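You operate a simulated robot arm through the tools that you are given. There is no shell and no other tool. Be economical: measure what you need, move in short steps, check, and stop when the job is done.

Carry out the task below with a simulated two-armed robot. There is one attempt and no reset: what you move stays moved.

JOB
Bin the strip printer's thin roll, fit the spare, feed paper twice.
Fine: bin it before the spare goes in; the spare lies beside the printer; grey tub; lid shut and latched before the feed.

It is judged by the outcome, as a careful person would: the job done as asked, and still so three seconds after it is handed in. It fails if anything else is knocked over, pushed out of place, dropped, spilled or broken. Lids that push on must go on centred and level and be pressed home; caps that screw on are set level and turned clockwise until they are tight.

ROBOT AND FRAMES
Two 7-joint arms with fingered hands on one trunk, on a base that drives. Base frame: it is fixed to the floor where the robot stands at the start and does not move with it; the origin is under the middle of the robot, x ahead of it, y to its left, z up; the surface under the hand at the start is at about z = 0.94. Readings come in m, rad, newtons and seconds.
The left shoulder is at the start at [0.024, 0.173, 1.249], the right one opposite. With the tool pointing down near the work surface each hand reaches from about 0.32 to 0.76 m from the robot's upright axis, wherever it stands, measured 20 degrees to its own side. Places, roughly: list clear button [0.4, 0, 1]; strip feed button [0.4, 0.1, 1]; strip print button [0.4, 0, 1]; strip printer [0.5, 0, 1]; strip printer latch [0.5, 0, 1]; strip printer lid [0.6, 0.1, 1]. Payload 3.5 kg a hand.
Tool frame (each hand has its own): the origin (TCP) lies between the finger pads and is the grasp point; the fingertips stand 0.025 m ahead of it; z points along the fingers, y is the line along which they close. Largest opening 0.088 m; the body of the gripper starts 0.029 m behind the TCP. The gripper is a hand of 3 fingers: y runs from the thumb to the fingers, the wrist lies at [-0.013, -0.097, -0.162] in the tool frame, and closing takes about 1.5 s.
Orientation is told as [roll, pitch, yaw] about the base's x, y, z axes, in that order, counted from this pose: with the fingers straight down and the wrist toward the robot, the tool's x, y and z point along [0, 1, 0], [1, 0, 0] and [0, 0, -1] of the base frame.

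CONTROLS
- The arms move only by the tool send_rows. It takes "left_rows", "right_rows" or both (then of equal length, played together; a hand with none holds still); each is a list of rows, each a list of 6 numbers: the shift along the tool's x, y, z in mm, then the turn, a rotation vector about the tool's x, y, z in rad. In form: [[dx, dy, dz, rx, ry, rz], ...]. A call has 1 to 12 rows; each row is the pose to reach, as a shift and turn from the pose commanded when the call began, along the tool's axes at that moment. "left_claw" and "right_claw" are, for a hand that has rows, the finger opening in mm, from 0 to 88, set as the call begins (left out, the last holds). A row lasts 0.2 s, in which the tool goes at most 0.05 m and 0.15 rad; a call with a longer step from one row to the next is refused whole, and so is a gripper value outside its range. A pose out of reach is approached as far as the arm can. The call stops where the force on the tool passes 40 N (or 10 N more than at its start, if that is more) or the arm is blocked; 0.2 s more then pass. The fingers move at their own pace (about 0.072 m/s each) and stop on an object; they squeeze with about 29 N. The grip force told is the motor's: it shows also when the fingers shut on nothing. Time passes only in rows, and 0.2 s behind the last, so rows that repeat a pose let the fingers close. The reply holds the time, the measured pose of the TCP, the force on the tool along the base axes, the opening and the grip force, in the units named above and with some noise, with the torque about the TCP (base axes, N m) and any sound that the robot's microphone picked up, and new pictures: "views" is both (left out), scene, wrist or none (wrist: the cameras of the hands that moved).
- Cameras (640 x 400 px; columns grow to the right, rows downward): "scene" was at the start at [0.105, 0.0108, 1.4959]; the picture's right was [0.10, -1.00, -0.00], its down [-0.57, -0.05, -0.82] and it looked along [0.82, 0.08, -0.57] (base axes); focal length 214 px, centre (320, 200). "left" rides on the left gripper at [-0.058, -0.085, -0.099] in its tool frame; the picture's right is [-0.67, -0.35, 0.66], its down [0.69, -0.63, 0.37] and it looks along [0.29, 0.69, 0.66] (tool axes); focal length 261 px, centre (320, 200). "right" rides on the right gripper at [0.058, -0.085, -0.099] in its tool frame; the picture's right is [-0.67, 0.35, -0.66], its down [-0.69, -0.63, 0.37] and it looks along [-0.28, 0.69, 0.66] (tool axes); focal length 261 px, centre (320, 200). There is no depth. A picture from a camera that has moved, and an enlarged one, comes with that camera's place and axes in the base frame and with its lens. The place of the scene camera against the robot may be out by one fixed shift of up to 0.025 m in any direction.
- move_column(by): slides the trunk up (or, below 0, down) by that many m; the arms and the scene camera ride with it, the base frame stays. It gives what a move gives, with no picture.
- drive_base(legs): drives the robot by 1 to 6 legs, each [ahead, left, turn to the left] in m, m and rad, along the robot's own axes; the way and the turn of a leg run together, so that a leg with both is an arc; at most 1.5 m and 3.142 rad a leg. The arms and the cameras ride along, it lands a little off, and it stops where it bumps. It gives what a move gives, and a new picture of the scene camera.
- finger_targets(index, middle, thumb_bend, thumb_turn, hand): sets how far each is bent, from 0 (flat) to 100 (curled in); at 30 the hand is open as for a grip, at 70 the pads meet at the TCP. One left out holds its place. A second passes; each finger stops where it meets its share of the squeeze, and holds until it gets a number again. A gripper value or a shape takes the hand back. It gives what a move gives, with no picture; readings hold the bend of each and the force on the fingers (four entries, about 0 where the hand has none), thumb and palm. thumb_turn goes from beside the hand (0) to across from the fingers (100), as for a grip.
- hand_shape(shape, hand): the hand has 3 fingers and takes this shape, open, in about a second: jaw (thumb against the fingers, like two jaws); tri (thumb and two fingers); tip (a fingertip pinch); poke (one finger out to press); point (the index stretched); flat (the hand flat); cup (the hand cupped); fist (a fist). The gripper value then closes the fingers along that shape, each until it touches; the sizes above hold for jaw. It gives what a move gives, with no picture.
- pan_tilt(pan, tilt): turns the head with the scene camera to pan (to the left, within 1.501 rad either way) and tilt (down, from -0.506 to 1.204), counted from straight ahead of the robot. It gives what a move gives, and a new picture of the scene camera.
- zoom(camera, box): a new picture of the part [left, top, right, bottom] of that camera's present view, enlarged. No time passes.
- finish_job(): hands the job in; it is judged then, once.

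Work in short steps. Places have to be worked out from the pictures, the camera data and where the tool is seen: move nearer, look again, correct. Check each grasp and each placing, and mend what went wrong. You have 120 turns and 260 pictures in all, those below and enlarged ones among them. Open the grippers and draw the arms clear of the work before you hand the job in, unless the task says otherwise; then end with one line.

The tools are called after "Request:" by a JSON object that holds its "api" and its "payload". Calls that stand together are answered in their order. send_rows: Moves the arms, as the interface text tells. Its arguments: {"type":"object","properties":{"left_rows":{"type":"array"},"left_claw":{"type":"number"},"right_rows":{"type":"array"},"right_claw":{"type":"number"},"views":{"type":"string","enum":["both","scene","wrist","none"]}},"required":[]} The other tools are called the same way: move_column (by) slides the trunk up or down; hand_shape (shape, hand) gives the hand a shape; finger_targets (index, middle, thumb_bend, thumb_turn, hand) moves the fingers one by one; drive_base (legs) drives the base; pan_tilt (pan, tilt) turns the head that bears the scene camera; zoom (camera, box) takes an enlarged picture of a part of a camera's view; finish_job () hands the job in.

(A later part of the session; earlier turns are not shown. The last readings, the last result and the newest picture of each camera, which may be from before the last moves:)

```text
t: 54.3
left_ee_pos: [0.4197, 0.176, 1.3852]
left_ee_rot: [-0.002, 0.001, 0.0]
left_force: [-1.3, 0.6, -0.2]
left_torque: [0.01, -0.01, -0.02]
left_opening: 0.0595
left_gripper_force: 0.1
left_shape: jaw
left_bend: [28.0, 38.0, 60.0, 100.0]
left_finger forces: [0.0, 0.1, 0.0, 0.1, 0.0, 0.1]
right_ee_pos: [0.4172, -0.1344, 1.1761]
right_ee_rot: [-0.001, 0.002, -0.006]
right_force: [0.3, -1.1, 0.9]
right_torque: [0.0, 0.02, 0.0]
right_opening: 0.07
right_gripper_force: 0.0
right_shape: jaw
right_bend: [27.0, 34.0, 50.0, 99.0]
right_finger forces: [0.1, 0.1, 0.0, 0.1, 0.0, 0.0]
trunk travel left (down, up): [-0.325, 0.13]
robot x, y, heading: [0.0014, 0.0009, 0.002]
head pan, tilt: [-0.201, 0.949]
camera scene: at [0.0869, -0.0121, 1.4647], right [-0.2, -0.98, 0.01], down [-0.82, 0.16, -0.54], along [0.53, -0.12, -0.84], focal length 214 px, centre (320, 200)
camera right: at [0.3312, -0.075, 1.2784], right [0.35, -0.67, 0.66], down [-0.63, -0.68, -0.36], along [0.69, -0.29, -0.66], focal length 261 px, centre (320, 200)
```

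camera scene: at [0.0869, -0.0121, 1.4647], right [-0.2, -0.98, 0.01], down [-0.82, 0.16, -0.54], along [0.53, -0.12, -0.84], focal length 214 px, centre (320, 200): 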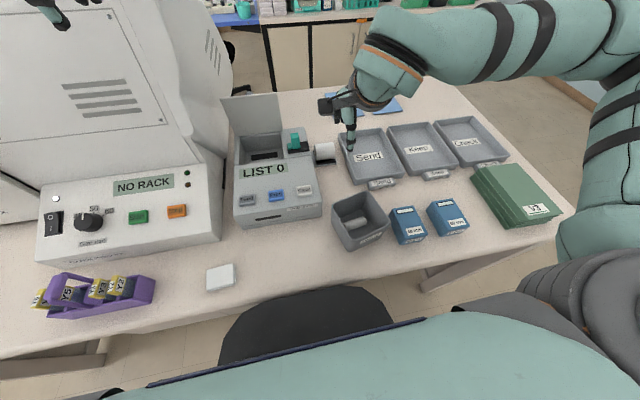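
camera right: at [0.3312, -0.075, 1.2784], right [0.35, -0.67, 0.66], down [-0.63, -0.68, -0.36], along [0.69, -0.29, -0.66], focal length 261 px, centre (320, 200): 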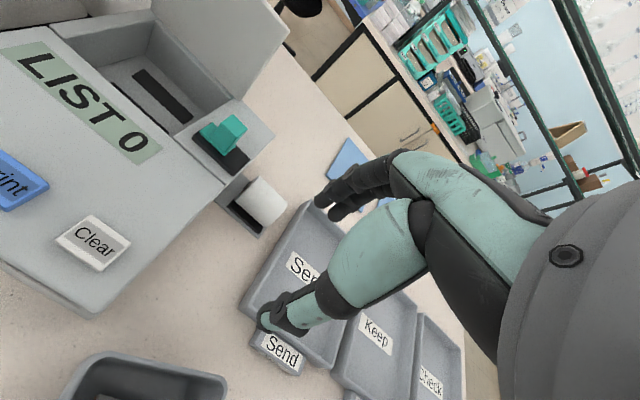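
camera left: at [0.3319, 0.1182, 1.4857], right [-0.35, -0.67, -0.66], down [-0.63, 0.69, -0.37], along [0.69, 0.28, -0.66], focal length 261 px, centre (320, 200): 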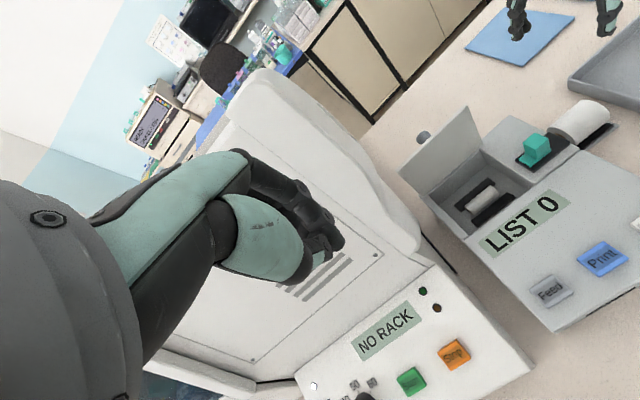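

Check the tub — it looks slightly rotated compared with before.

Request:
{"api": "zoom", "payload": {"camera": "scene", "box": [300, 120, 480, 270]}}

```text
2.67 times, centred on (390, 195) of scene
camera zoom: at [0.0869, -0.0121, 1.4647], right [-0.2, -0.98, 0.01], down [-0.82, 0.16, -0.54], along [0.53, -0.12, -0.84], focal length 572 px, centre (133, 213)
```

zoom: 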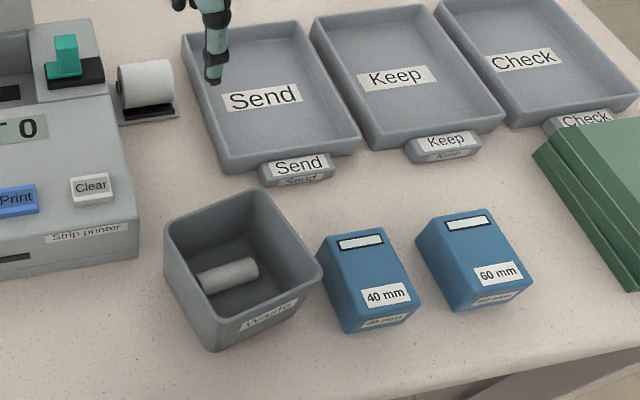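

The opening fingers twisted the tub by roughly 20°; I'll straighten it later. Now move above the spare roll and look.

Request:
{"api": "send_rows", "payload": {"right_rows": [[4, 35, 10, 0, 0, 0], [7, 70, 20, 0, 0, 0], [9, 105, 30, 0, 0, 0], [9, 133, 40, 0, 0, 0], [9, 133, 56, 0, 0, 0]], "right_claw": 76}}

Request:
{"api": "zoom", "payload": {"camera": "right", "box": [150, 180, 350, 380]}}

Request:
{"api": "zoom", "payload": {"camera": "left", "box": [440, 60, 640, 220]}}

```text
t: 55.5
left_ee_pos: [0.4184, 0.1762, 1.3858]
left_ee_rot: [-0.002, 0.0, -0.001]
left_force: [-0.4, 0.7, -0.2]
left_torque: [0.01, -0.03, 0.0]
left_opening: 0.0596
left_gripper_force: 0.1
left_shape: jaw
left_bend: [28.0, 38.0, 60.0, 100.0]
left_finger forces: [0.0, 0.0, 0.0, 0.0, 0.0, 0.1]
right_ee_pos: [0.5491, -0.1278, 1.1193]
right_ee_rot: [-0.001, 0.003, -0.005]
right_force: [0.2, 0.7, -0.3]
right_torque: [0.01, 0.0, -0.01]
right_opening: 0.0759
right_gripper_force: 0.0
right_shape: jaw
right_bend: [28.0, 33.0, 42.0, 99.0]
right_finger forces: [0.1, 0.0, 0.1, 0.0, 0.0, 0.0]
trunk travel left (down, up): [-0.325, 0.13]
robot x, y, heading: [0.0035, -0.0008, 0.003]
head pan, tilt: [-0.201, 0.949]
camera scene: at [0.0859, -0.0124, 1.4648], right [-0.2, -0.98, 0.01], down [-0.82, 0.16, -0.54], along [0.53, -0.12, -0.84], focal length 214 px, centre (320, 200)
camera right: at [0.4639, -0.0683, 1.2204], right [0.35, -0.67, 0.65], down [-0.63, -0.68, -0.36], along [0.69, -0.29, -0.66], focal length 261 px, centre (320, 200)
```

scene: 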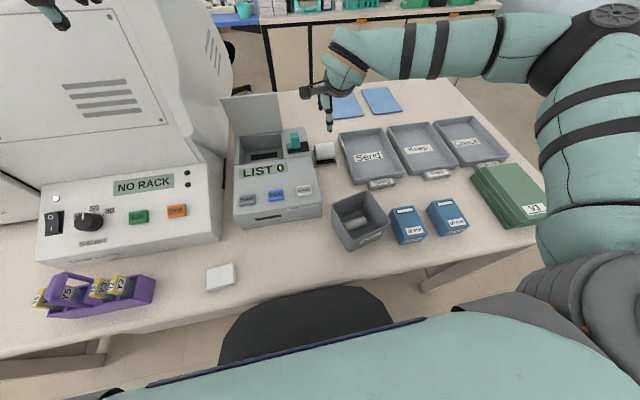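
right: 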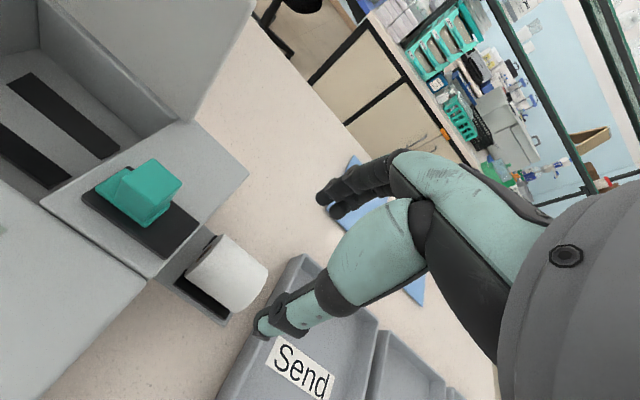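

```text
2.00 times, centred on (250, 280) of right
camera zoom: at [0.4639, -0.0683, 1.2204], right [0.35, -0.67, 0.65], down [-0.63, -0.68, -0.36], along [0.69, -0.29, -0.66], focal length 521 px, centre (460, 40)
```

zoom: 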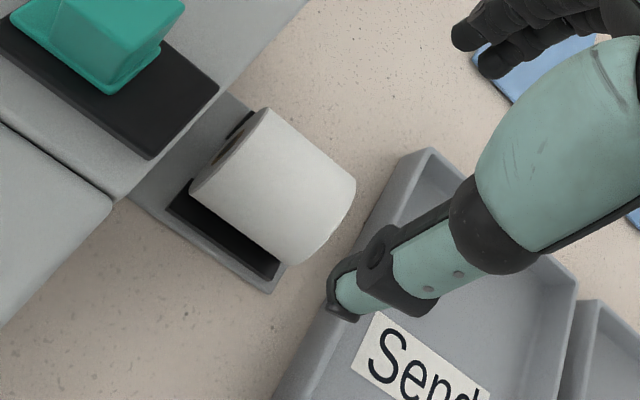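

```text
2.50 times, centred on (540, 140) of left
camera zoom: at [0.333, 0.1182, 1.485], right [-0.35, -0.67, -0.65], down [-0.63, 0.68, -0.37], along [0.69, 0.28, -0.66], focal length 652 px, centre (-230, 350)
```

zoom: 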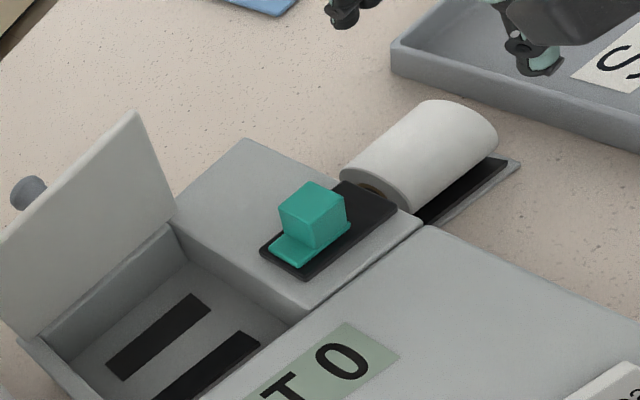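

Spare centre ≈ (0.549, −0.123, 0.99), dia ~52 mm, with the hand right above and clear of tray and printer. Open wide and descend around it.

Request:
{"api": "send_rows", "payload": {"right_rows": [[1, 0, 30, 0, 0, 0], [2, 0, 60, 0, 0, 0], [2, 0, 85, 0, 0, 0], [2, 0, 105, 0, 0, 0], [2, 0, 118, 0, 0, 0], [2, 0, 126, 0, 0, 0]], "right_claw": 82}}

```text
t: 56.9
left_ee_pos: [0.4189, 0.1748, 1.3861]
left_ee_rot: [-0.001, -0.001, -0.001]
left_force: [-1.1, -0.5, 0.3]
left_torque: [-0.02, -0.02, 0.0]
left_opening: 0.0596
left_gripper_force: 0.0
left_shape: jaw
left_bend: [28.0, 38.0, 60.0, 100.0]
left_finger forces: [0.0, 0.0, 0.0, 0.0, 0.2, 0.1]
right_ee_pos: [0.5454, -0.1256, 0.9938]
right_ee_rot: [-0.002, 0.004, -0.005]
right_force: [-1.3, -0.1, -0.1]
right_torque: [-0.02, 0.03, -0.01]
right_opening: 0.082
right_gripper_force: 0.0
right_shape: jaw
right_bend: [31.0, 31.0, 31.0, 98.0]
right_finger forces: [0.1, 0.0, 0.1, 0.0, 0.0, 0.0]
trunk travel left (down, up): [-0.325, 0.13]
robot x, y, heading: [-0.0014, -0.0001, 0.0]
head pan, tilt: [-0.201, 0.949]
camera scene: at [0.0857, -0.0123, 1.4648], right [-0.2, -0.98, 0.01], down [-0.82, 0.16, -0.54], along [0.53, -0.12, -0.84], focal length 214 px, centre (320, 200)
camera right: at [0.462, -0.0663, 1.0952], right [0.35, -0.67, 0.65], down [-0.63, -0.68, -0.36], along [0.69, -0.29, -0.66], focal length 261 px, centre (320, 200)
```

scene: 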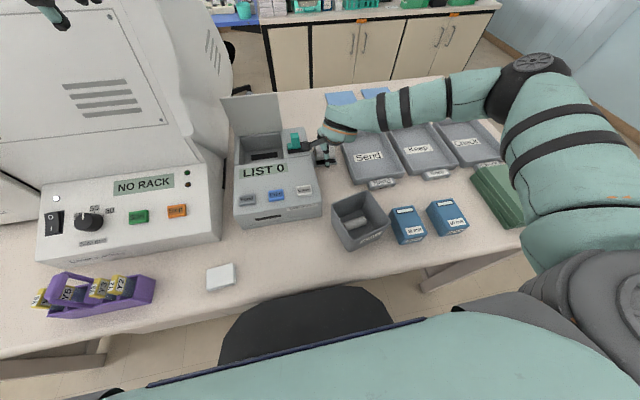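
right: 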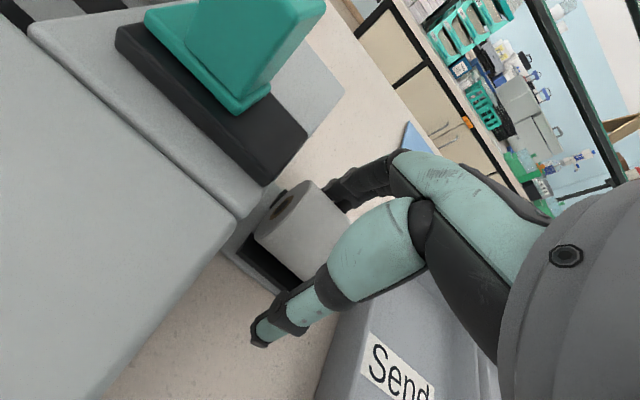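

Roll centre is ~15 mm below TCP. Lower 9 mm more and close.

Request:
{"api": "send_rows", "payload": {"right_rows": [[0, 2, 4, 0, 0, 0], [0, 2, 9, 0, 0, 0], [0, 2, 9, 0, 0, 0]], "right_claw": 82, "views": "none"}}

Request:
{"api": "send_rows", "payload": {"right_rows": [[0, 0, 0, 0, 0, 0], [0, 0, 0, 0, 0, 0], [0, 0, 0, 0, 0, 0], [0, 0, 0, 0, 0, 0], [0, 0, 0, 0, 0, 0], [0, 0, 0, 0, 0, 0]], "right_claw": 0, "views": "wrist"}}

```text
t: 57.7
left_ee_pos: [0.4175, 0.1754, 1.3852]
left_ee_rot: [-0.003, 0.0, 0.0]
left_force: [0.4, 0.4, 0.4]
left_torque: [0.0, 0.01, 0.0]
left_opening: 0.0598
left_gripper_force: 0.1
left_shape: jaw
left_bend: [28.0, 38.0, 60.0, 100.0]
left_finger forces: [0.0, 0.0, 0.0, 0.0, 0.1, 0.1]
right_ee_pos: [0.5497, -0.1261, 0.985]
right_ee_rot: [-0.001, 0.002, -0.006]
right_force: [-0.1, 0.5, 0.6]
right_torque: [-0.01, 0.03, -0.01]
right_opening: 0.0817
right_gripper_force: 0.0
right_shape: jaw
right_bend: [31.0, 31.0, 31.0, 98.0]
right_finger forces: [0.0, 0.0, 0.1, 0.0, 0.0, 0.1]
trunk travel left (down, up): [-0.325, 0.13]
robot x, y, heading: [0.0005, 0.0005, -0.001]
head pan, tilt: [-0.201, 0.949]
```

```text
t: 59.1
left_ee_pos: [0.4188, 0.1758, 1.3868]
left_ee_rot: [-0.002, -0.002, 0.001]
left_force: [0.0, -0.5, -0.4]
left_torque: [-0.01, 0.01, 0.02]
left_opening: 0.0595
left_gripper_force: 0.1
left_shape: jaw
left_bend: [28.0, 38.0, 60.0, 100.0]
left_finger forces: [0.0, 0.1, 0.1, 0.1, 0.1, 0.0]
right_ee_pos: [0.549, -0.1265, 0.9848]
right_ee_rot: [-0.001, 0.002, -0.005]
right_force: [0.7, 0.7, -0.2]
right_torque: [0.01, 0.02, 0.01]
right_opening: 0.0424
right_gripper_force: 28.7
right_shape: jaw
right_bend: [74.0, 45.0, 71.0, 100.0]
right_finger forces: [16.2, 8.9, 0.0, 0.0, 25.9, 0.1]
trunk travel left (down, up): [-0.325, 0.13]
robot x, y, heading: [-0.0007, -0.0024, 0.001]
head pan, tilt: [-0.201, 0.949]
camera right: at [0.4641, -0.0667, 1.0868], right [0.35, -0.67, 0.65], down [-0.63, -0.68, -0.36], along [0.69, -0.29, -0.66], focal length 261 px, centre (320, 200)
```

right: 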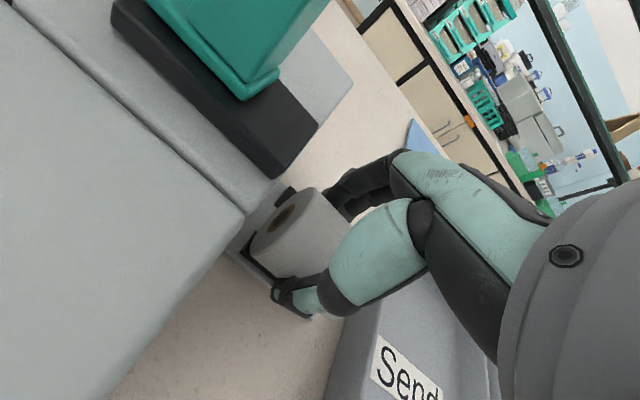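

Spare gripped firmly at 42 mm. Lift straight up to clear the printer and latch.

Request:
{"api": "send_rows", "payload": {"right_rows": [[0, 0, -10, 0, 0, 0], [0, 0, -35, 0, 0, 0], [0, 0, -70, 0, 0, 0], [0, 0, -110, 0, 0, 0], [0, 0, -150, 0, 0, 0], [0, 0, -175, 0, 0, 0]], "right_claw": 0}}

```text
t: 60.5
left_ee_pos: [0.4182, 0.1757, 1.3873]
left_ee_rot: [-0.002, 0.0, 0.0]
left_force: [-0.4, 0.4, -0.8]
left_torque: [-0.04, -0.02, 0.01]
left_opening: 0.0596
left_gripper_force: 0.3
left_shape: jaw
left_bend: [28.0, 38.0, 60.0, 100.0]
left_finger forces: [0.0, 0.0, 0.0, 0.1, 0.0, 0.0]
right_ee_pos: [0.5497, -0.1262, 1.1607]
right_ee_rot: [-0.002, 0.003, -0.006]
right_force: [-0.8, 0.1, 0.1]
right_torque: [-0.02, -0.01, 0.01]
right_opening: 0.0419
right_gripper_force: 29.1
right_shape: jaw
right_bend: [74.0, 45.0, 71.0, 100.0]
right_finger forces: [16.1, 8.9, 0.0, 0.0, 25.7, 0.0]
trunk travel left (down, up): [-0.325, 0.13]
robot x, y, heading: [0.0021, 0.0034, -0.003]
head pan, tilt: [-0.201, 0.949]
camera scene: at [0.0854, -0.0122, 1.4649], right [-0.2, -0.98, 0.01], down [-0.82, 0.16, -0.54], along [0.53, -0.12, -0.84], focal length 214 px, centre (320, 200)
camera right: at [0.4646, -0.0663, 1.2631], right [0.35, -0.67, 0.66], down [-0.63, -0.68, -0.36], along [0.69, -0.29, -0.66], focal length 261 px, centre (320, 200)
```

scene: 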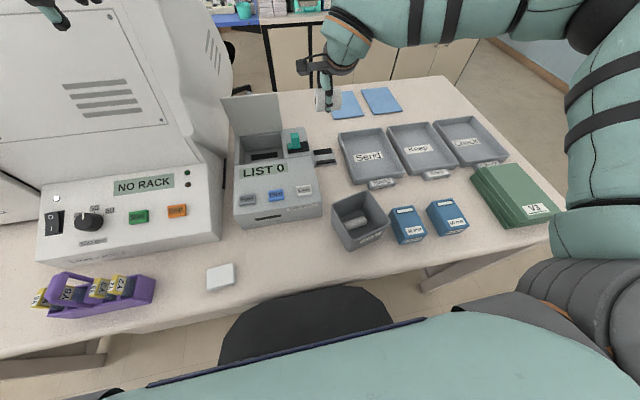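
right: 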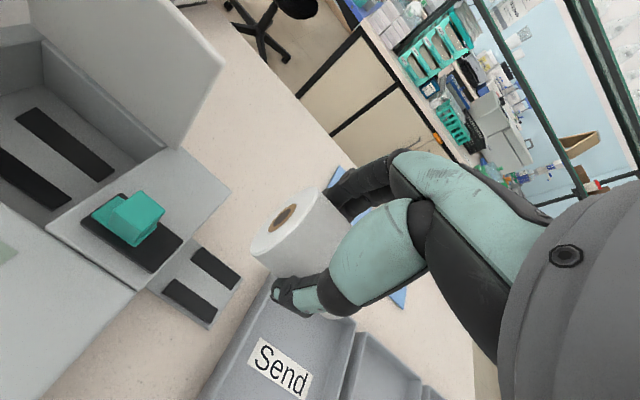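

The tray has the same twin black strips as the compartment. Carry the spare over the compartment at this height.

Request:
{"api": "send_rows", "payload": {"right_rows": [[36, 2, 0, 0, 0, 0], [72, 4, 0, 0, 0, 0], [108, 5, 0, 0, 0, 0], [144, 6, 0, 0, 0, 0], [179, 8, 0, 0, 0, 0], [179, 8, 0, 0, 0, 0]], "right_claw": 0, "views": "wrist"}}

Request:
{"api": "zoom", "payload": {"camera": "left", "box": [400, 80, 600, 260]}}

```text
t: 61.9
left_ee_pos: [0.4183, 0.175, 1.3872]
left_ee_rot: [0.0, 0.0, 0.001]
left_force: [0.5, 0.1, -0.2]
left_torque: [0.0, -0.02, -0.02]
left_opening: 0.0596
left_gripper_force: 0.1
left_shape: jaw
left_bend: [28.0, 38.0, 60.0, 100.0]
left_finger forces: [0.0, 0.0, 0.0, 0.0, 0.0, 0.0]
right_ee_pos: [0.5588, 0.0518, 1.1617]
right_ee_rot: [-0.001, 0.004, -0.005]
right_force: [-0.1, -0.1, -0.9]
right_torque: [0.03, 0.0, 0.01]
right_opening: 0.0417
right_gripper_force: 29.0
right_shape: jaw
right_bend: [74.0, 45.0, 71.0, 100.0]
right_finger forces: [16.1, 8.8, 0.0, 0.0, 25.6, 0.0]
trunk travel left (down, up): [-0.325, 0.13]
robot x, y, heading: [-0.0004, -0.0032, -0.002]
head pan, tilt: [-0.201, 0.949]
camera right: at [0.4728, 0.1115, 1.2632], right [0.35, -0.67, 0.65], down [-0.63, -0.68, -0.36], along [0.69, -0.29, -0.66], focal length 261 px, centre (320, 200)
```

right: 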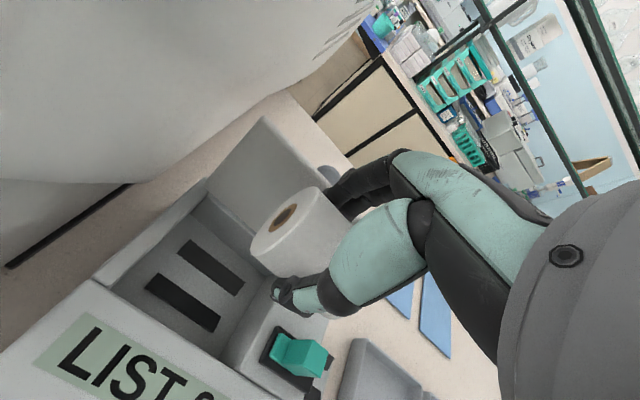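

```text
2.22 times, centred on (500, 170) of left
camera zoom: at [0.3328, 0.1176, 1.4851], right [-0.35, -0.67, -0.66], down [-0.63, 0.69, -0.37], along [0.69, 0.28, -0.66], focal length 579 px, centre (-80, 267)
```

zoom: 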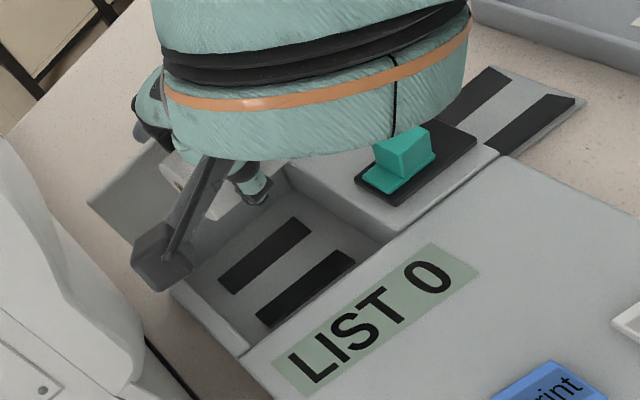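

Comparing the strip positions in both views with how each roll sat in the grip, the right resting place corresponds to TCP ≈ (0.550, 0.059). I shift there and descend to just above the floor.

Request:
{"api": "send_rows", "payload": {"right_rows": [[7, -8, 0, 0, 0, 0], [7, -8, 35, 0, 0, 0], [7, -8, 70, 0, 0, 0], [7, -8, 105, 0, 0, 0], [7, -8, 130, 0, 0, 0], [7, -8, 148, 0, 0, 0], [7, -8, 148, 0, 0, 0]], "right_claw": 0}}

```text
t: 63.5
left_ee_pos: [0.42, 0.1762, 1.3853]
left_ee_rot: [-0.001, 0.001, -0.002]
left_force: [-0.8, 1.4, -0.2]
left_torque: [0.01, 0.0, -0.03]
left_opening: 0.0599
left_gripper_force: 0.1
left_shape: jaw
left_bend: [28.0, 38.0, 60.0, 100.0]
left_finger forces: [0.1, 0.0, 0.0, 0.0, 0.0, 0.0]
right_ee_pos: [0.5506, 0.0594, 1.0117]
right_ee_rot: [-0.001, 0.005, -0.004]
right_force: [8.6, -1.6, 0.4]
right_torque: [0.0, 0.1, -0.01]
right_opening: 0.0411
right_gripper_force: 29.3
right_shape: jaw
right_bend: [74.0, 45.0, 71.0, 100.0]
right_finger forces: [19.1, 10.8, 0.0, 0.0, 39.4, 0.0]
trunk travel left (down, up): [-0.325, 0.13]
robot x, y, heading: [0.0026, 0.0014, 0.004]
head pan, tilt: [-0.201, 0.949]
camera scene: at [0.0877, -0.0122, 1.4647], right [-0.2, -0.98, 0.01], down [-0.82, 0.16, -0.54], along [0.53, -0.12, -0.84], focal length 214 px, centre (320, 200)
camera right: at [0.465, 0.1189, 1.1127], right [0.35, -0.67, 0.66], down [-0.64, -0.68, -0.36], along [0.69, -0.29, -0.66], focal length 261 px, centre (320, 200)
```

scene: 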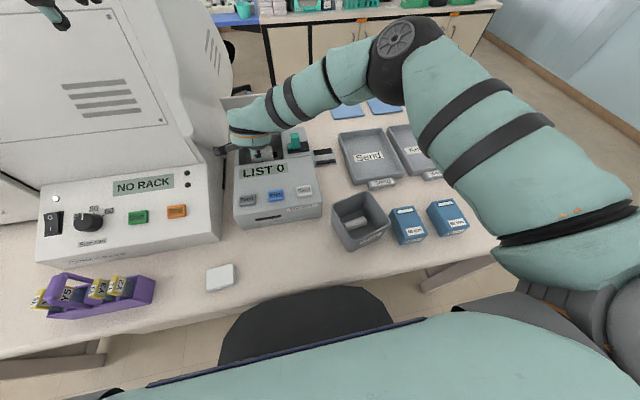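
right: 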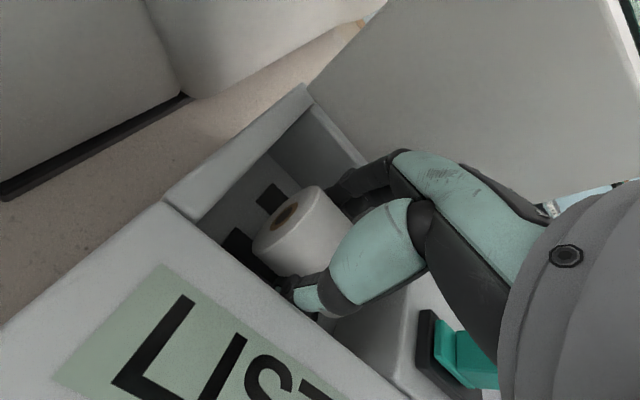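

The thumb presses the front wall (8.6 N). Shift 4 mm rearward and keep descending in small steps.

Request:
{"api": "send_rows", "payload": {"right_rows": [[0, 4, 0, 0, 0, 0], [0, 4, 3, 0, 0, 0], [0, 4, 6, 0, 0, 0], [0, 4, 8, 0, 0, 0]], "right_claw": 0, "views": "wrist"}}

```text
t: 64.5
left_ee_pos: [0.4189, 0.1755, 1.3859]
left_ee_rot: [-0.001, 0.0, 0.001]
left_force: [-0.2, -0.2, -0.4]
left_torque: [0.01, 0.03, 0.0]
left_opening: 0.0597
left_gripper_force: 0.1
left_shape: jaw
left_bend: [28.0, 38.0, 60.0, 100.0]
left_finger forces: [0.0, 0.1, 0.1, 0.0, 0.0, 0.0]
right_ee_pos: [0.5527, 0.0602, 1.0042]
right_ee_rot: [-0.002, 0.005, -0.005]
right_force: [0.7, 1.2, -0.7]
right_torque: [0.0, 0.01, 0.01]
right_opening: 0.0412
right_gripper_force: 29.2
right_shape: jaw
right_bend: [74.0, 45.0, 71.0, 100.0]
right_finger forces: [17.8, 9.9, 0.0, 0.0, 28.7, 0.0]
trunk travel left (down, up): [-0.325, 0.13]
robot x, y, heading: [0.0024, 0.0047, -0.001]
head pan, tilt: [-0.201, 0.949]
camera right: at [0.468, 0.1188, 1.1049], right [0.35, -0.67, 0.66], down [-0.63, -0.68, -0.36], along [0.69, -0.29, -0.66], focal length 261 px, centre (320, 200)
```

right: 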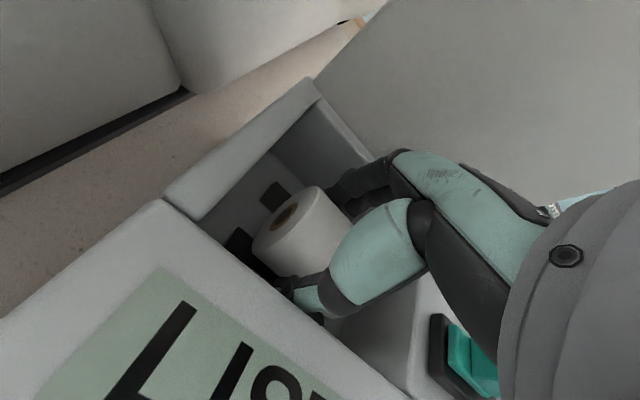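

No floor contact yet. Lower further in 2 mm steps until the floor pushes back.

Request:
{"api": "send_rows", "payload": {"right_rows": [[0, 0, 2, 0, 0, 0], [0, 0, 4, 0, 0, 0], [0, 0, 6, 0, 0, 0], [0, 0, 8, 0, 0, 0]], "right_claw": 0, "views": "wrist"}}

```text
t: 65.5
left_ee_pos: [0.4185, 0.1763, 1.386]
left_ee_rot: [-0.001, -0.001, 0.0]
left_force: [0.7, 0.1, 0.0]
left_torque: [0.02, 0.0, 0.0]
left_opening: 0.0596
left_gripper_force: 0.1
left_shape: jaw
left_bend: [28.0, 38.0, 60.0, 100.0]
left_finger forces: [0.0, 0.0, 0.0, 0.1, 0.1, 0.1]
right_ee_pos: [0.553, 0.0598, 0.9973]
right_ee_rot: [0.001, 0.005, -0.004]
right_force: [1.8, 0.7, 1.2]
right_torque: [-0.02, -0.01, 0.02]
right_opening: 0.0412
right_gripper_force: 29.1
right_shape: jaw
right_bend: [74.0, 45.0, 71.0, 100.0]
right_finger forces: [18.3, 9.2, 0.1, 0.1, 28.1, 0.0]
trunk travel left (down, up): [-0.325, 0.13]
robot x, y, heading: [-0.0035, 0.0001, 0.0]
head pan, tilt: [-0.201, 0.949]
camera right: at [0.4686, 0.1195, 1.098], right [0.35, -0.67, 0.65], down [-0.63, -0.68, -0.36], along [0.69, -0.29, -0.66], focal length 261 px, centre (320, 200)
```

right: 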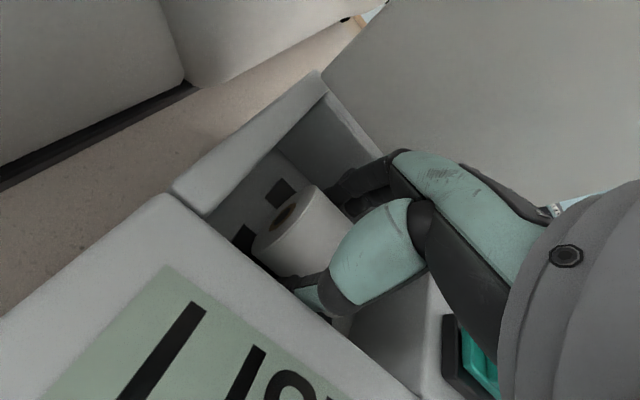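

Still only ~1 N. Continue a few millimetres.

Request:
{"api": "send_rows", "payload": {"right_rows": [[0, 0, 2, 0, 0, 0], [0, 0, 4, 0, 0, 0], [0, 0, 6, 0, 0, 0]], "right_claw": 0, "views": "wrist"}}

```text
t: 66.3
left_ee_pos: [0.4175, 0.1761, 1.386]
left_ee_rot: [-0.002, -0.002, -0.001]
left_force: [-0.8, -0.1, -0.2]
left_torque: [0.03, -0.02, -0.03]
left_opening: 0.0595
left_gripper_force: 0.1
left_shape: jaw
left_bend: [28.0, 38.0, 60.0, 100.0]
left_finger forces: [0.1, 0.0, 0.0, 0.1, 0.1, 0.1]
right_ee_pos: [0.5526, 0.0599, 0.989]
right_ee_rot: [-0.002, 0.006, -0.005]
right_force: [2.5, -0.8, 2.5]
right_torque: [-0.06, 0.14, -0.02]
right_opening: 0.0381
right_gripper_force: 28.8
right_shape: jaw
right_bend: [75.0, 46.0, 73.0, 100.0]
right_finger forces: [14.6, 6.7, 0.0, 0.1, 28.3, 0.0]
trunk travel left (down, up): [-0.325, 0.13]
robot x, y, heading: [0.0007, 0.0, -0.001]
head pan, tilt: [-0.201, 0.949]
camera right: at [0.4674, 0.1192, 1.0906], right [0.35, -0.67, 0.66], down [-0.63, -0.68, -0.36], along [0.69, -0.29, -0.66], focal length 261 px, centre (320, 200)
```

right: 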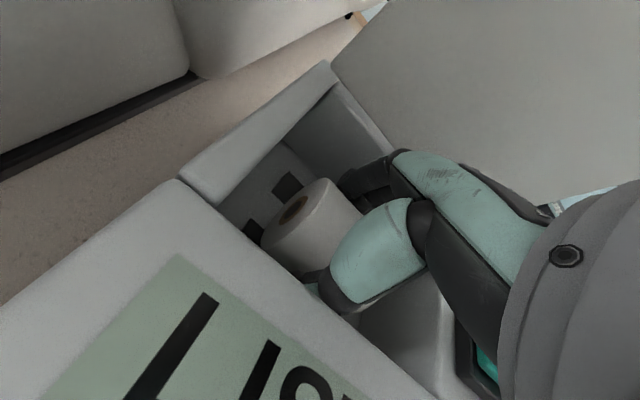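

The roll has touched the floor (it shifted up in the grip). Release gently to 50 mm.

Request:
{"api": "send_rows", "payload": {"right_rows": [[0, 1, -2, 0, 0, 0], [0, 1, -2, 0, 0, 0], [0, 1, -2, 0, 0, 0], [0, 1, -2, 0, 0, 0]], "right_claw": 50, "views": "wrist"}}

```text
t: 67.3
left_ee_pos: [0.418, 0.1767, 1.3844]
left_ee_rot: [-0.002, 0.0, -0.001]
left_force: [-0.1, -0.2, 0.1]
left_torque: [-0.03, 0.02, 0.01]
left_opening: 0.0595
left_gripper_force: 0.0
left_shape: jaw
left_bend: [28.0, 38.0, 60.0, 100.0]
left_finger forces: [0.0, 0.0, 0.0, 0.0, 0.0, 0.0]
right_ee_pos: [0.5551, 0.0611, 0.9923]
right_ee_rot: [-0.001, 0.004, -0.005]
right_force: [-0.2, -0.7, -0.5]
right_torque: [-0.04, -0.01, -0.02]
right_opening: 0.0492
right_gripper_force: 0.0
right_shape: jaw
right_bend: [74.0, 42.0, 66.0, 100.0]
right_finger forces: [0.0, 0.0, 0.0, 0.0, 0.0, 0.0]
trunk travel left (down, up): [-0.325, 0.13]
robot x, y, heading: [-0.0013, -0.0003, -0.005]
head pan, tilt: [-0.201, 0.949]
camera right: at [0.4699, 0.12, 1.094], right [0.35, -0.67, 0.66], down [-0.63, -0.68, -0.36], along [0.69, -0.29, -0.66], focal length 261 px, centre (320, 200)
```

right: 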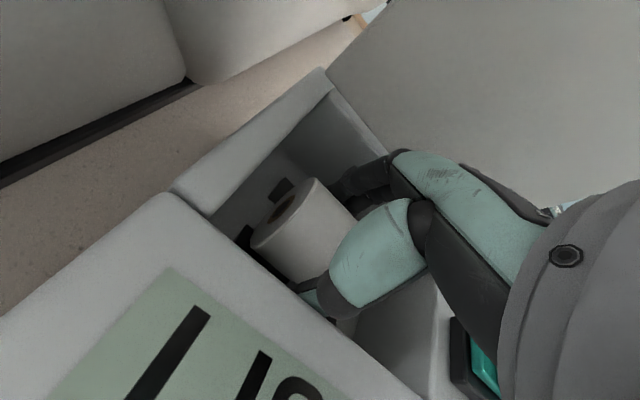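

Released with no side forces. Rise straight up and inspect.

Request:
{"api": "send_rows", "payload": {"right_rows": [[0, 0, -10, 0, 0, 0], [0, 0, -30, 0, 0, 0], [0, 0, -60, 0, 0, 0], [0, 0, -95, 0, 0, 0], [0, -10, -135, 0, 0, 0], [0, -30, -165, 0, 0, 0]], "right_claw": 50}}

Request:
{"api": "zoom", "payload": {"camera": "right", "box": [80, 150, 320, 350]}}

Request:
{"api": "zoom", "payload": {"camera": "left", "box": [400, 80, 600, 260]}}

```text
t: 68.7
left_ee_pos: [0.4153, 0.1769, 1.3871]
left_ee_rot: [-0.001, -0.001, -0.001]
left_force: [-0.1, 0.1, 0.2]
left_torque: [0.02, 0.0, 0.01]
left_opening: 0.0597
left_gripper_force: 0.0
left_shape: jaw
left_bend: [28.0, 38.0, 60.0, 100.0]
left_finger forces: [0.0, 0.0, 0.0, 0.0, 0.0, 0.0]
right_ee_pos: [0.5245, 0.0595, 1.1589]
right_ee_rot: [-0.003, 0.001, -0.004]
right_force: [-0.1, 0.0, 0.0]
right_torque: [0.0, 0.01, 0.02]
right_opening: 0.0497
right_gripper_force: 0.1
right_shape: jaw
right_bend: [74.0, 42.0, 66.0, 100.0]
right_finger forces: [0.0, 0.0, 0.0, 0.0, 0.0, 0.1]
trunk travel left (down, up): [-0.325, 0.13]
robot x, y, heading: [-0.0004, -0.0042, -0.003]
head pan, tilt: [-0.201, 0.949]
camera scene: at [0.0842, -0.0125, 1.465], right [-0.2, -0.98, 0.01], down [-0.82, 0.16, -0.55], along [0.53, -0.12, -0.84], focal length 214 px, centre (320, 200)
camera right: at [0.44, 0.1185, 1.2601], right [0.35, -0.67, 0.66], down [-0.63, -0.68, -0.36], along [0.69, -0.29, -0.66], focal length 261 px, centre (320, 200)
```

scene: 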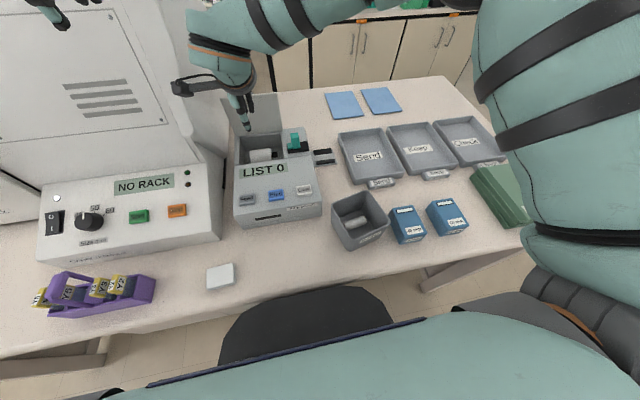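
right: 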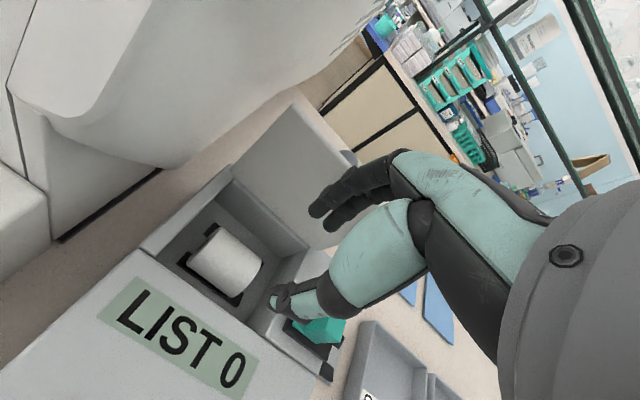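

```text
2.00 times, centred on (200, 250) of right
camera zoom: at [0.44, 0.1185, 1.2601], right [0.35, -0.67, 0.66], down [-0.63, -0.68, -0.36], along [0.69, -0.29, -0.66], focal length 521 px, centre (560, 100)
```

zoom: 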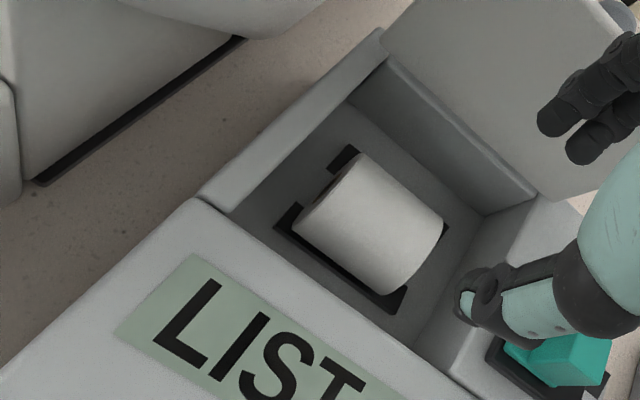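

```text
2.22 times, centred on (500, 170) of left
camera zoom: at [0.3312, 0.1182, 1.4855], right [-0.35, -0.67, -0.66], down [-0.63, 0.68, -0.37], along [0.7, 0.28, -0.66], focal length 579 px, centre (-80, 267)
```

zoom: 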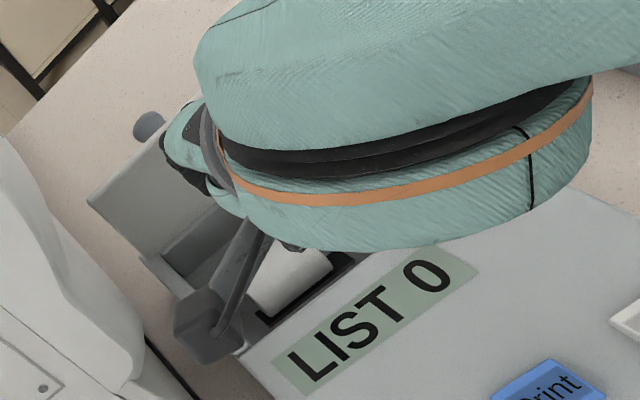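

The spare sits centred over its strips. To close the lid I'll straddle its free edge with the wide-open right hand at y≈0.005 (clear of the knob), tip it forward and let it ride down on the thumb. First go above the lid edge.

Request:
{"api": "send_rows", "payload": {"right_rows": [[-10, 0, -35, 0, 0, 0], [-25, 5, -75, 0, 0, 0], [-40, 35, -80, 0, 0, 0], [-54, 70, -80, 0, 0, 0], [-54, 108, -80, 0, 0, 0], [-54, 108, -80, 0, 0, 0]], "right_claw": 88}}

Request:
{"api": "zoom", "payload": {"camera": "left", "box": [380, 60, 620, 260]}}

```text
t: 70.1
left_ee_pos: [0.4178, 0.1765, 1.386]
left_ee_rot: [-0.002, 0.0, 0.001]
left_force: [-0.4, 0.1, -0.2]
left_torque: [-0.02, 0.0, 0.01]
left_opening: 0.0596
left_gripper_force: 0.1
left_shape: jaw
left_bend: [28.0, 38.0, 60.0, 100.0]
left_finger forces: [0.1, 0.1, 0.0, 0.0, 0.1, 0.0]
right_ee_pos: [0.6345, 0.0048, 1.2369]
right_ee_rot: [-0.002, 0.003, -0.003]
right_force: [-0.8, 0.7, 0.4]
right_torque: [-0.02, 0.02, -0.02]
right_opening: 0.0878
right_gripper_force: 0.1
right_shape: jaw
right_bend: [30.0, 30.0, 30.0, 98.0]
right_finger forces: [0.1, 0.0, 0.0, 0.0, 0.0, 0.0]
trunk travel left (down, up): [-0.325, 0.13]
robot x, y, heading: [0.0004, -0.0034, 0.002]
head pan, tilt: [-0.201, 0.949]
camera scene: at [0.0854, -0.0122, 1.4649], right [-0.2, -0.98, 0.01], down [-0.82, 0.16, -0.54], along [0.53, -0.12, -0.84], focal length 214 px, centre (320, 200)
camera right: at [0.5492, 0.0638, 1.3391], right [0.35, -0.67, 0.65], down [-0.63, -0.68, -0.36], along [0.69, -0.29, -0.66], focal length 261 px, centre (320, 200)
```

scene: 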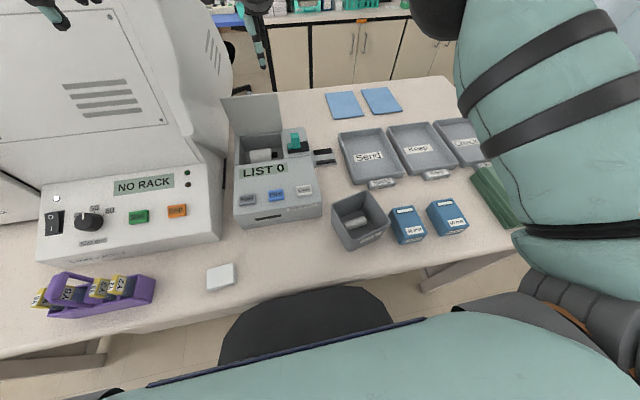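
right: 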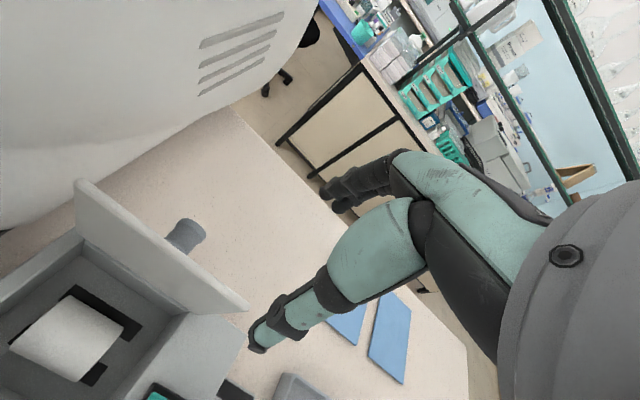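

```text
2.00 times, centred on (500, 160) of left
camera zoom: at [0.3324, 0.1185, 1.4852], right [-0.35, -0.67, -0.65], down [-0.63, 0.68, -0.37], along [0.69, 0.28, -0.66], focal length 521 px, centre (-40, 280)
```

zoom: 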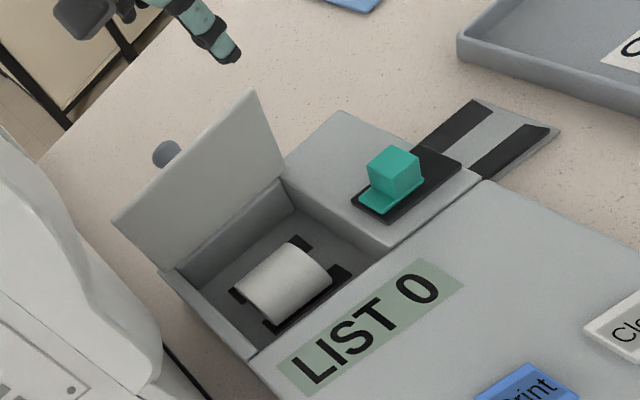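

Lid edge is at x≈0.613, z≈1.15, y −0.01…0.12, knob behind at y≈0.056. Align at (0.620, 0.013) and descend to straddle.

Request:
{"api": "send_rows", "payload": {"right_rows": [[8, -14, 0, 0, 0, 0], [8, -14, 30, 0, 0, 0], [8, -14, 60, 0, 0, 0], [8, -14, 86, 0, 0, 0], [8, -14, 86, 0, 0, 0]], "right_claw": 88}}

```text
t: 71.3
left_ee_pos: [0.419, 0.1761, 1.3873]
left_ee_rot: [-0.002, -0.001, 0.0]
left_force: [-0.5, -0.3, -0.9]
left_torque: [-0.02, -0.04, -0.01]
left_opening: 0.0596
left_gripper_force: 0.2
left_shape: jaw
left_bend: [28.0, 38.0, 60.0, 100.0]
left_finger forces: [0.0, 0.0, 0.0, 0.0, 0.0, 0.0]
right_ee_pos: [0.6188, 0.0122, 1.1508]
right_ee_rot: [-0.002, 0.003, -0.005]
right_force: [-0.1, 0.1, -0.7]
right_torque: [-0.02, 0.02, -0.02]
right_opening: 0.0876
right_gripper_force: 0.1
right_shape: jaw
right_bend: [30.0, 30.0, 30.0, 98.0]
right_finger forces: [0.1, 0.1, 0.0, 0.0, 0.0, 0.0]
trunk travel left (down, up): [-0.325, 0.13]
robot x, y, heading: [-0.0014, 0.0017, -0.007]
head pan, tilt: [-0.201, 0.949]
camera scene: at [0.0855, -0.0122, 1.4649], right [-0.2, -0.98, 0.01], down [-0.82, 0.16, -0.54], along [0.53, -0.12, -0.84], focal length 214 px, centre (320, 200)
camera right: at [0.5332, 0.0714, 1.2519], right [0.35, -0.67, 0.66], down [-0.63, -0.68, -0.36], along [0.69, -0.29, -0.66], focal length 261 px, centre (320, 200)
```

scene: 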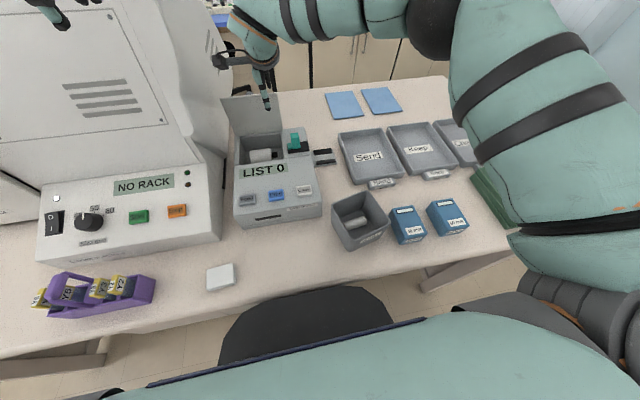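
right: 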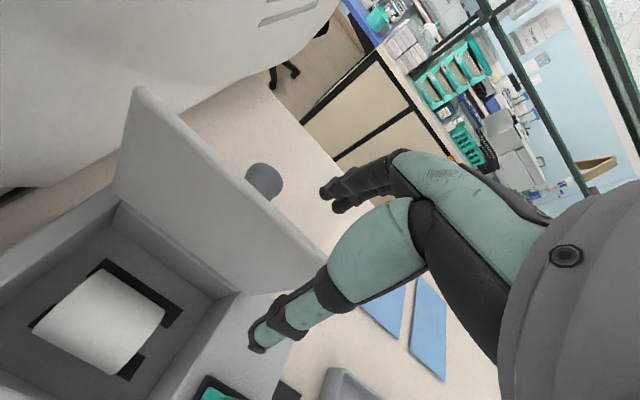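

The lid's right edge is nearer y≈0, so shift +14 mm in y for full overlap, then pull forward to tip the lid.

Request:
{"api": "send_rows", "payload": {"right_rows": [[14, 0, 0, 0, 0, 0], [14, -12, 0, 0, 0, 0], [14, -24, 0, 0, 0, 0], [14, -36, 0, 0, 0, 0], [14, -48, 0, 0, 0, 0]], "right_claw": 88}}

```text
t: 72.5
left_ee_pos: [0.4175, 0.1761, 1.3855]
left_ee_rot: [-0.002, -0.002, -0.001]
left_force: [-0.5, 0.3, 0.1]
left_torque: [-0.04, -0.01, 0.03]
left_opening: 0.0598
left_gripper_force: 0.0
left_shape: jaw
left_bend: [28.0, 38.0, 60.0, 100.0]
left_finger forces: [0.1, 0.0, 0.1, 0.0, 0.0, 0.1]
right_ee_pos: [0.5699, 0.0283, 1.1509]
right_ee_rot: [-0.001, 0.002, -0.007]
right_force: [-0.7, -0.3, -0.7]
right_torque: [0.02, 0.0, 0.0]
right_opening: 0.0877
right_gripper_force: 0.1
right_shape: jaw
right_bend: [30.0, 30.0, 30.0, 98.0]
right_finger forces: [0.0, 0.0, 0.0, 0.0, 0.0, 0.0]
trunk travel left (down, up): [-0.325, 0.13]
robot x, y, heading: [-0.0038, 0.0027, 0.002]
head pan, tilt: [-0.201, 0.949]
camera scene: at [0.0852, -0.0123, 1.4649], right [-0.2, -0.98, 0.01], down [-0.82, 0.16, -0.54], along [0.53, -0.12, -0.84], focal length 214 px, centre (320, 200)
camera right: at [0.485, 0.0864, 1.2529], right [0.35, -0.67, 0.66], down [-0.63, -0.68, -0.36], along [0.69, -0.29, -0.66], focal length 261 px, centre (320, 200)
```

scene: 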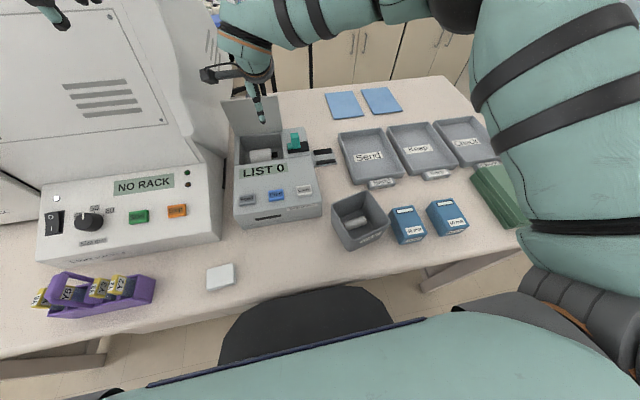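
right: 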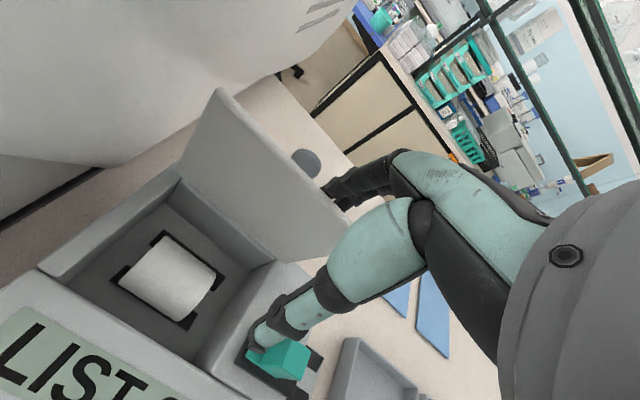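

No contact yet; fingers are just at the lid's rear face. Continue pulling 20 mm.

Request:
{"api": "send_rows", "payload": {"right_rows": [[0, -7, 0, 0, 0, 0], [0, -14, 0, 0, 0, 0], [0, -22, 0, 0, 0, 0]], "right_claw": 88, "views": "wrist"}}

```text
t: 73.3
left_ee_pos: [0.4183, 0.1764, 1.3862]
left_ee_rot: [-0.002, 0.001, 0.001]
left_force: [0.1, -0.3, 0.5]
left_torque: [-0.01, 0.05, 0.0]
left_opening: 0.0596
left_gripper_force: 0.0
left_shape: jaw
left_bend: [28.0, 38.0, 60.0, 100.0]
left_finger forces: [0.0, 0.1, 0.0, 0.1, 0.1, 0.0]
right_ee_pos: [0.5488, 0.0266, 1.1524]
right_ee_rot: [-0.002, 0.003, -0.005]
right_force: [-0.4, 0.8, -0.1]
right_torque: [0.0, -0.02, 0.01]
right_opening: 0.0876
right_gripper_force: 0.0
right_shape: jaw
right_bend: [30.0, 30.0, 30.0, 98.0]
right_finger forces: [0.0, 0.0, 0.1, 0.0, 0.0, 0.0]
trunk travel left (down, up): [-0.325, 0.13]
robot x, y, heading: [0.0006, 0.0028, -0.0]
head pan, tilt: [-0.201, 0.949]
camera right: at [0.4639, 0.0872, 1.2538], right [0.35, -0.67, 0.65], down [-0.63, -0.68, -0.36], along [0.69, -0.29, -0.66], focal length 261 px, centre (320, 200)
```

right: 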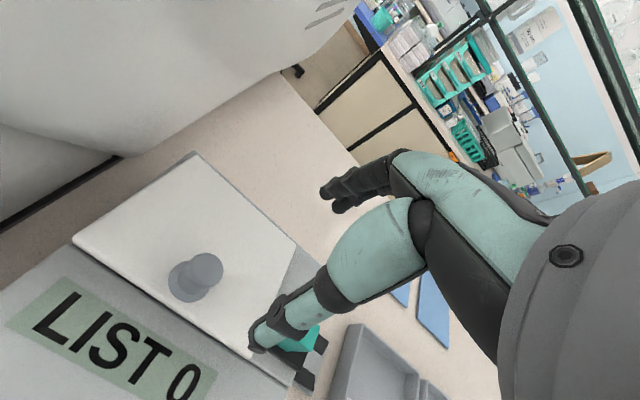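

The lid tipped over and is now shut. Back the hand away upward and inspect the lid and latch.

Request:
{"api": "send_rows", "payload": {"right_rows": [[-10, 0, -20, 0, 0, 0], [-40, 0, -30, 0, 0, 0], [-80, -15, -30, 0, 0, 0], [-110, -40, -30, 0, 0, 0]], "right_claw": 60, "views": "wrist"}}

Request:
{"api": "zoom", "payload": {"camera": "left", "box": [380, 60, 620, 260]}}

Request:
{"api": "zoom", "payload": {"camera": "right", "box": [0, 80, 320, 340]}}

```text
t: 74.3
left_ee_pos: [0.417, 0.1739, 1.387]
left_ee_rot: [-0.001, -0.002, 0.001]
left_force: [-1.2, 0.4, -0.5]
left_torque: [0.05, -0.01, -0.01]
left_opening: 0.0594
left_gripper_force: 0.0
left_shape: jaw
left_bend: [28.0, 38.0, 60.0, 100.0]
left_finger forces: [0.1, 0.0, 0.1, 0.1, 0.1, 0.1]
right_ee_pos: [0.5096, -0.0844, 1.1837]
right_ee_rot: [0.0, 0.001, -0.005]
right_force: [-0.1, -1.3, -0.3]
right_torque: [0.0, 0.02, -0.02]
right_opening: 0.0602
right_gripper_force: 0.1
right_shape: jaw
right_bend: [28.0, 37.0, 59.0, 99.0]
right_finger forces: [0.1, 0.0, 0.0, 0.0, 0.0, 0.1]
trunk travel left (down, up): [-0.325, 0.13]
robot x, y, heading: [0.0032, 0.0023, 0.002]
head pan, tilt: [-0.201, 0.949]
camera right: at [0.4246, -0.0244, 1.2854], right [0.35, -0.67, 0.65], down [-0.63, -0.68, -0.36], along [0.69, -0.29, -0.66], focal length 261 px, centre (320, 200)
```

right: 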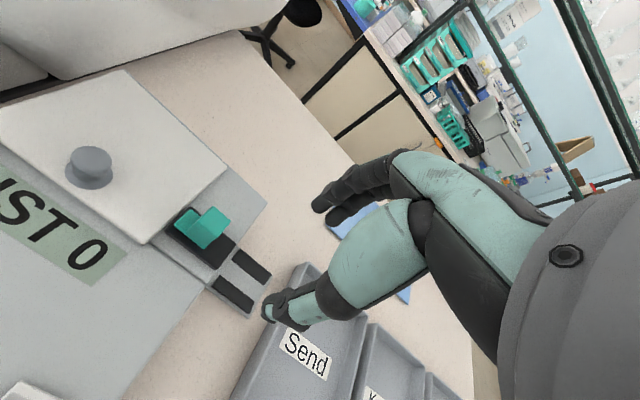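

```text
2.00 times, centred on (500, 160) of left
camera zoom: at [0.3314, 0.1169, 1.4856], right [-0.35, -0.67, -0.66], down [-0.63, 0.69, -0.37], along [0.7, 0.29, -0.66], focal length 521 px, centre (-40, 280)
```

zoom: 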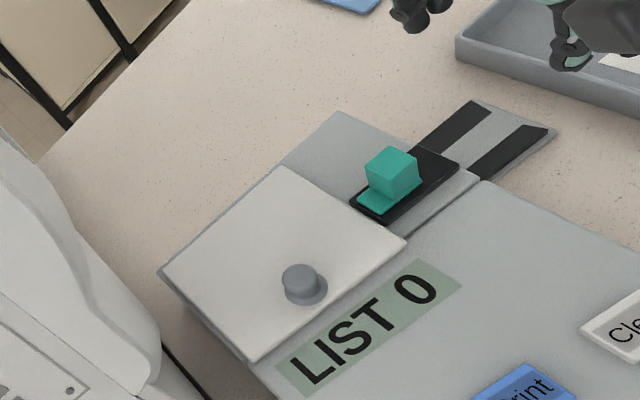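

```text
1.54 times, centred on (160, 210) of right
camera zoom: at [0.4246, -0.0244, 1.2854], right [0.35, -0.67, 0.65], down [-0.63, -0.68, -0.36], along [0.69, -0.29, -0.66], focal length 401 px, centre (566, 185)
```

zoom: 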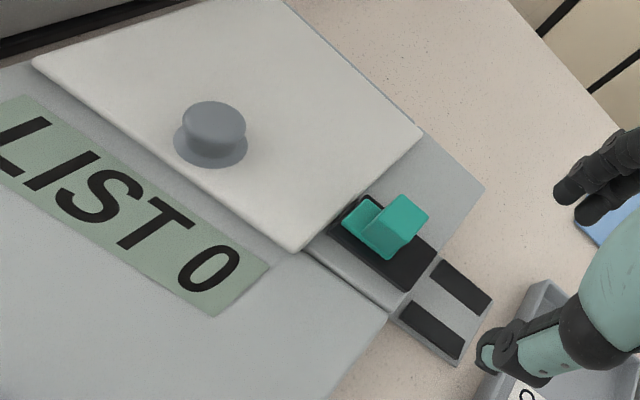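

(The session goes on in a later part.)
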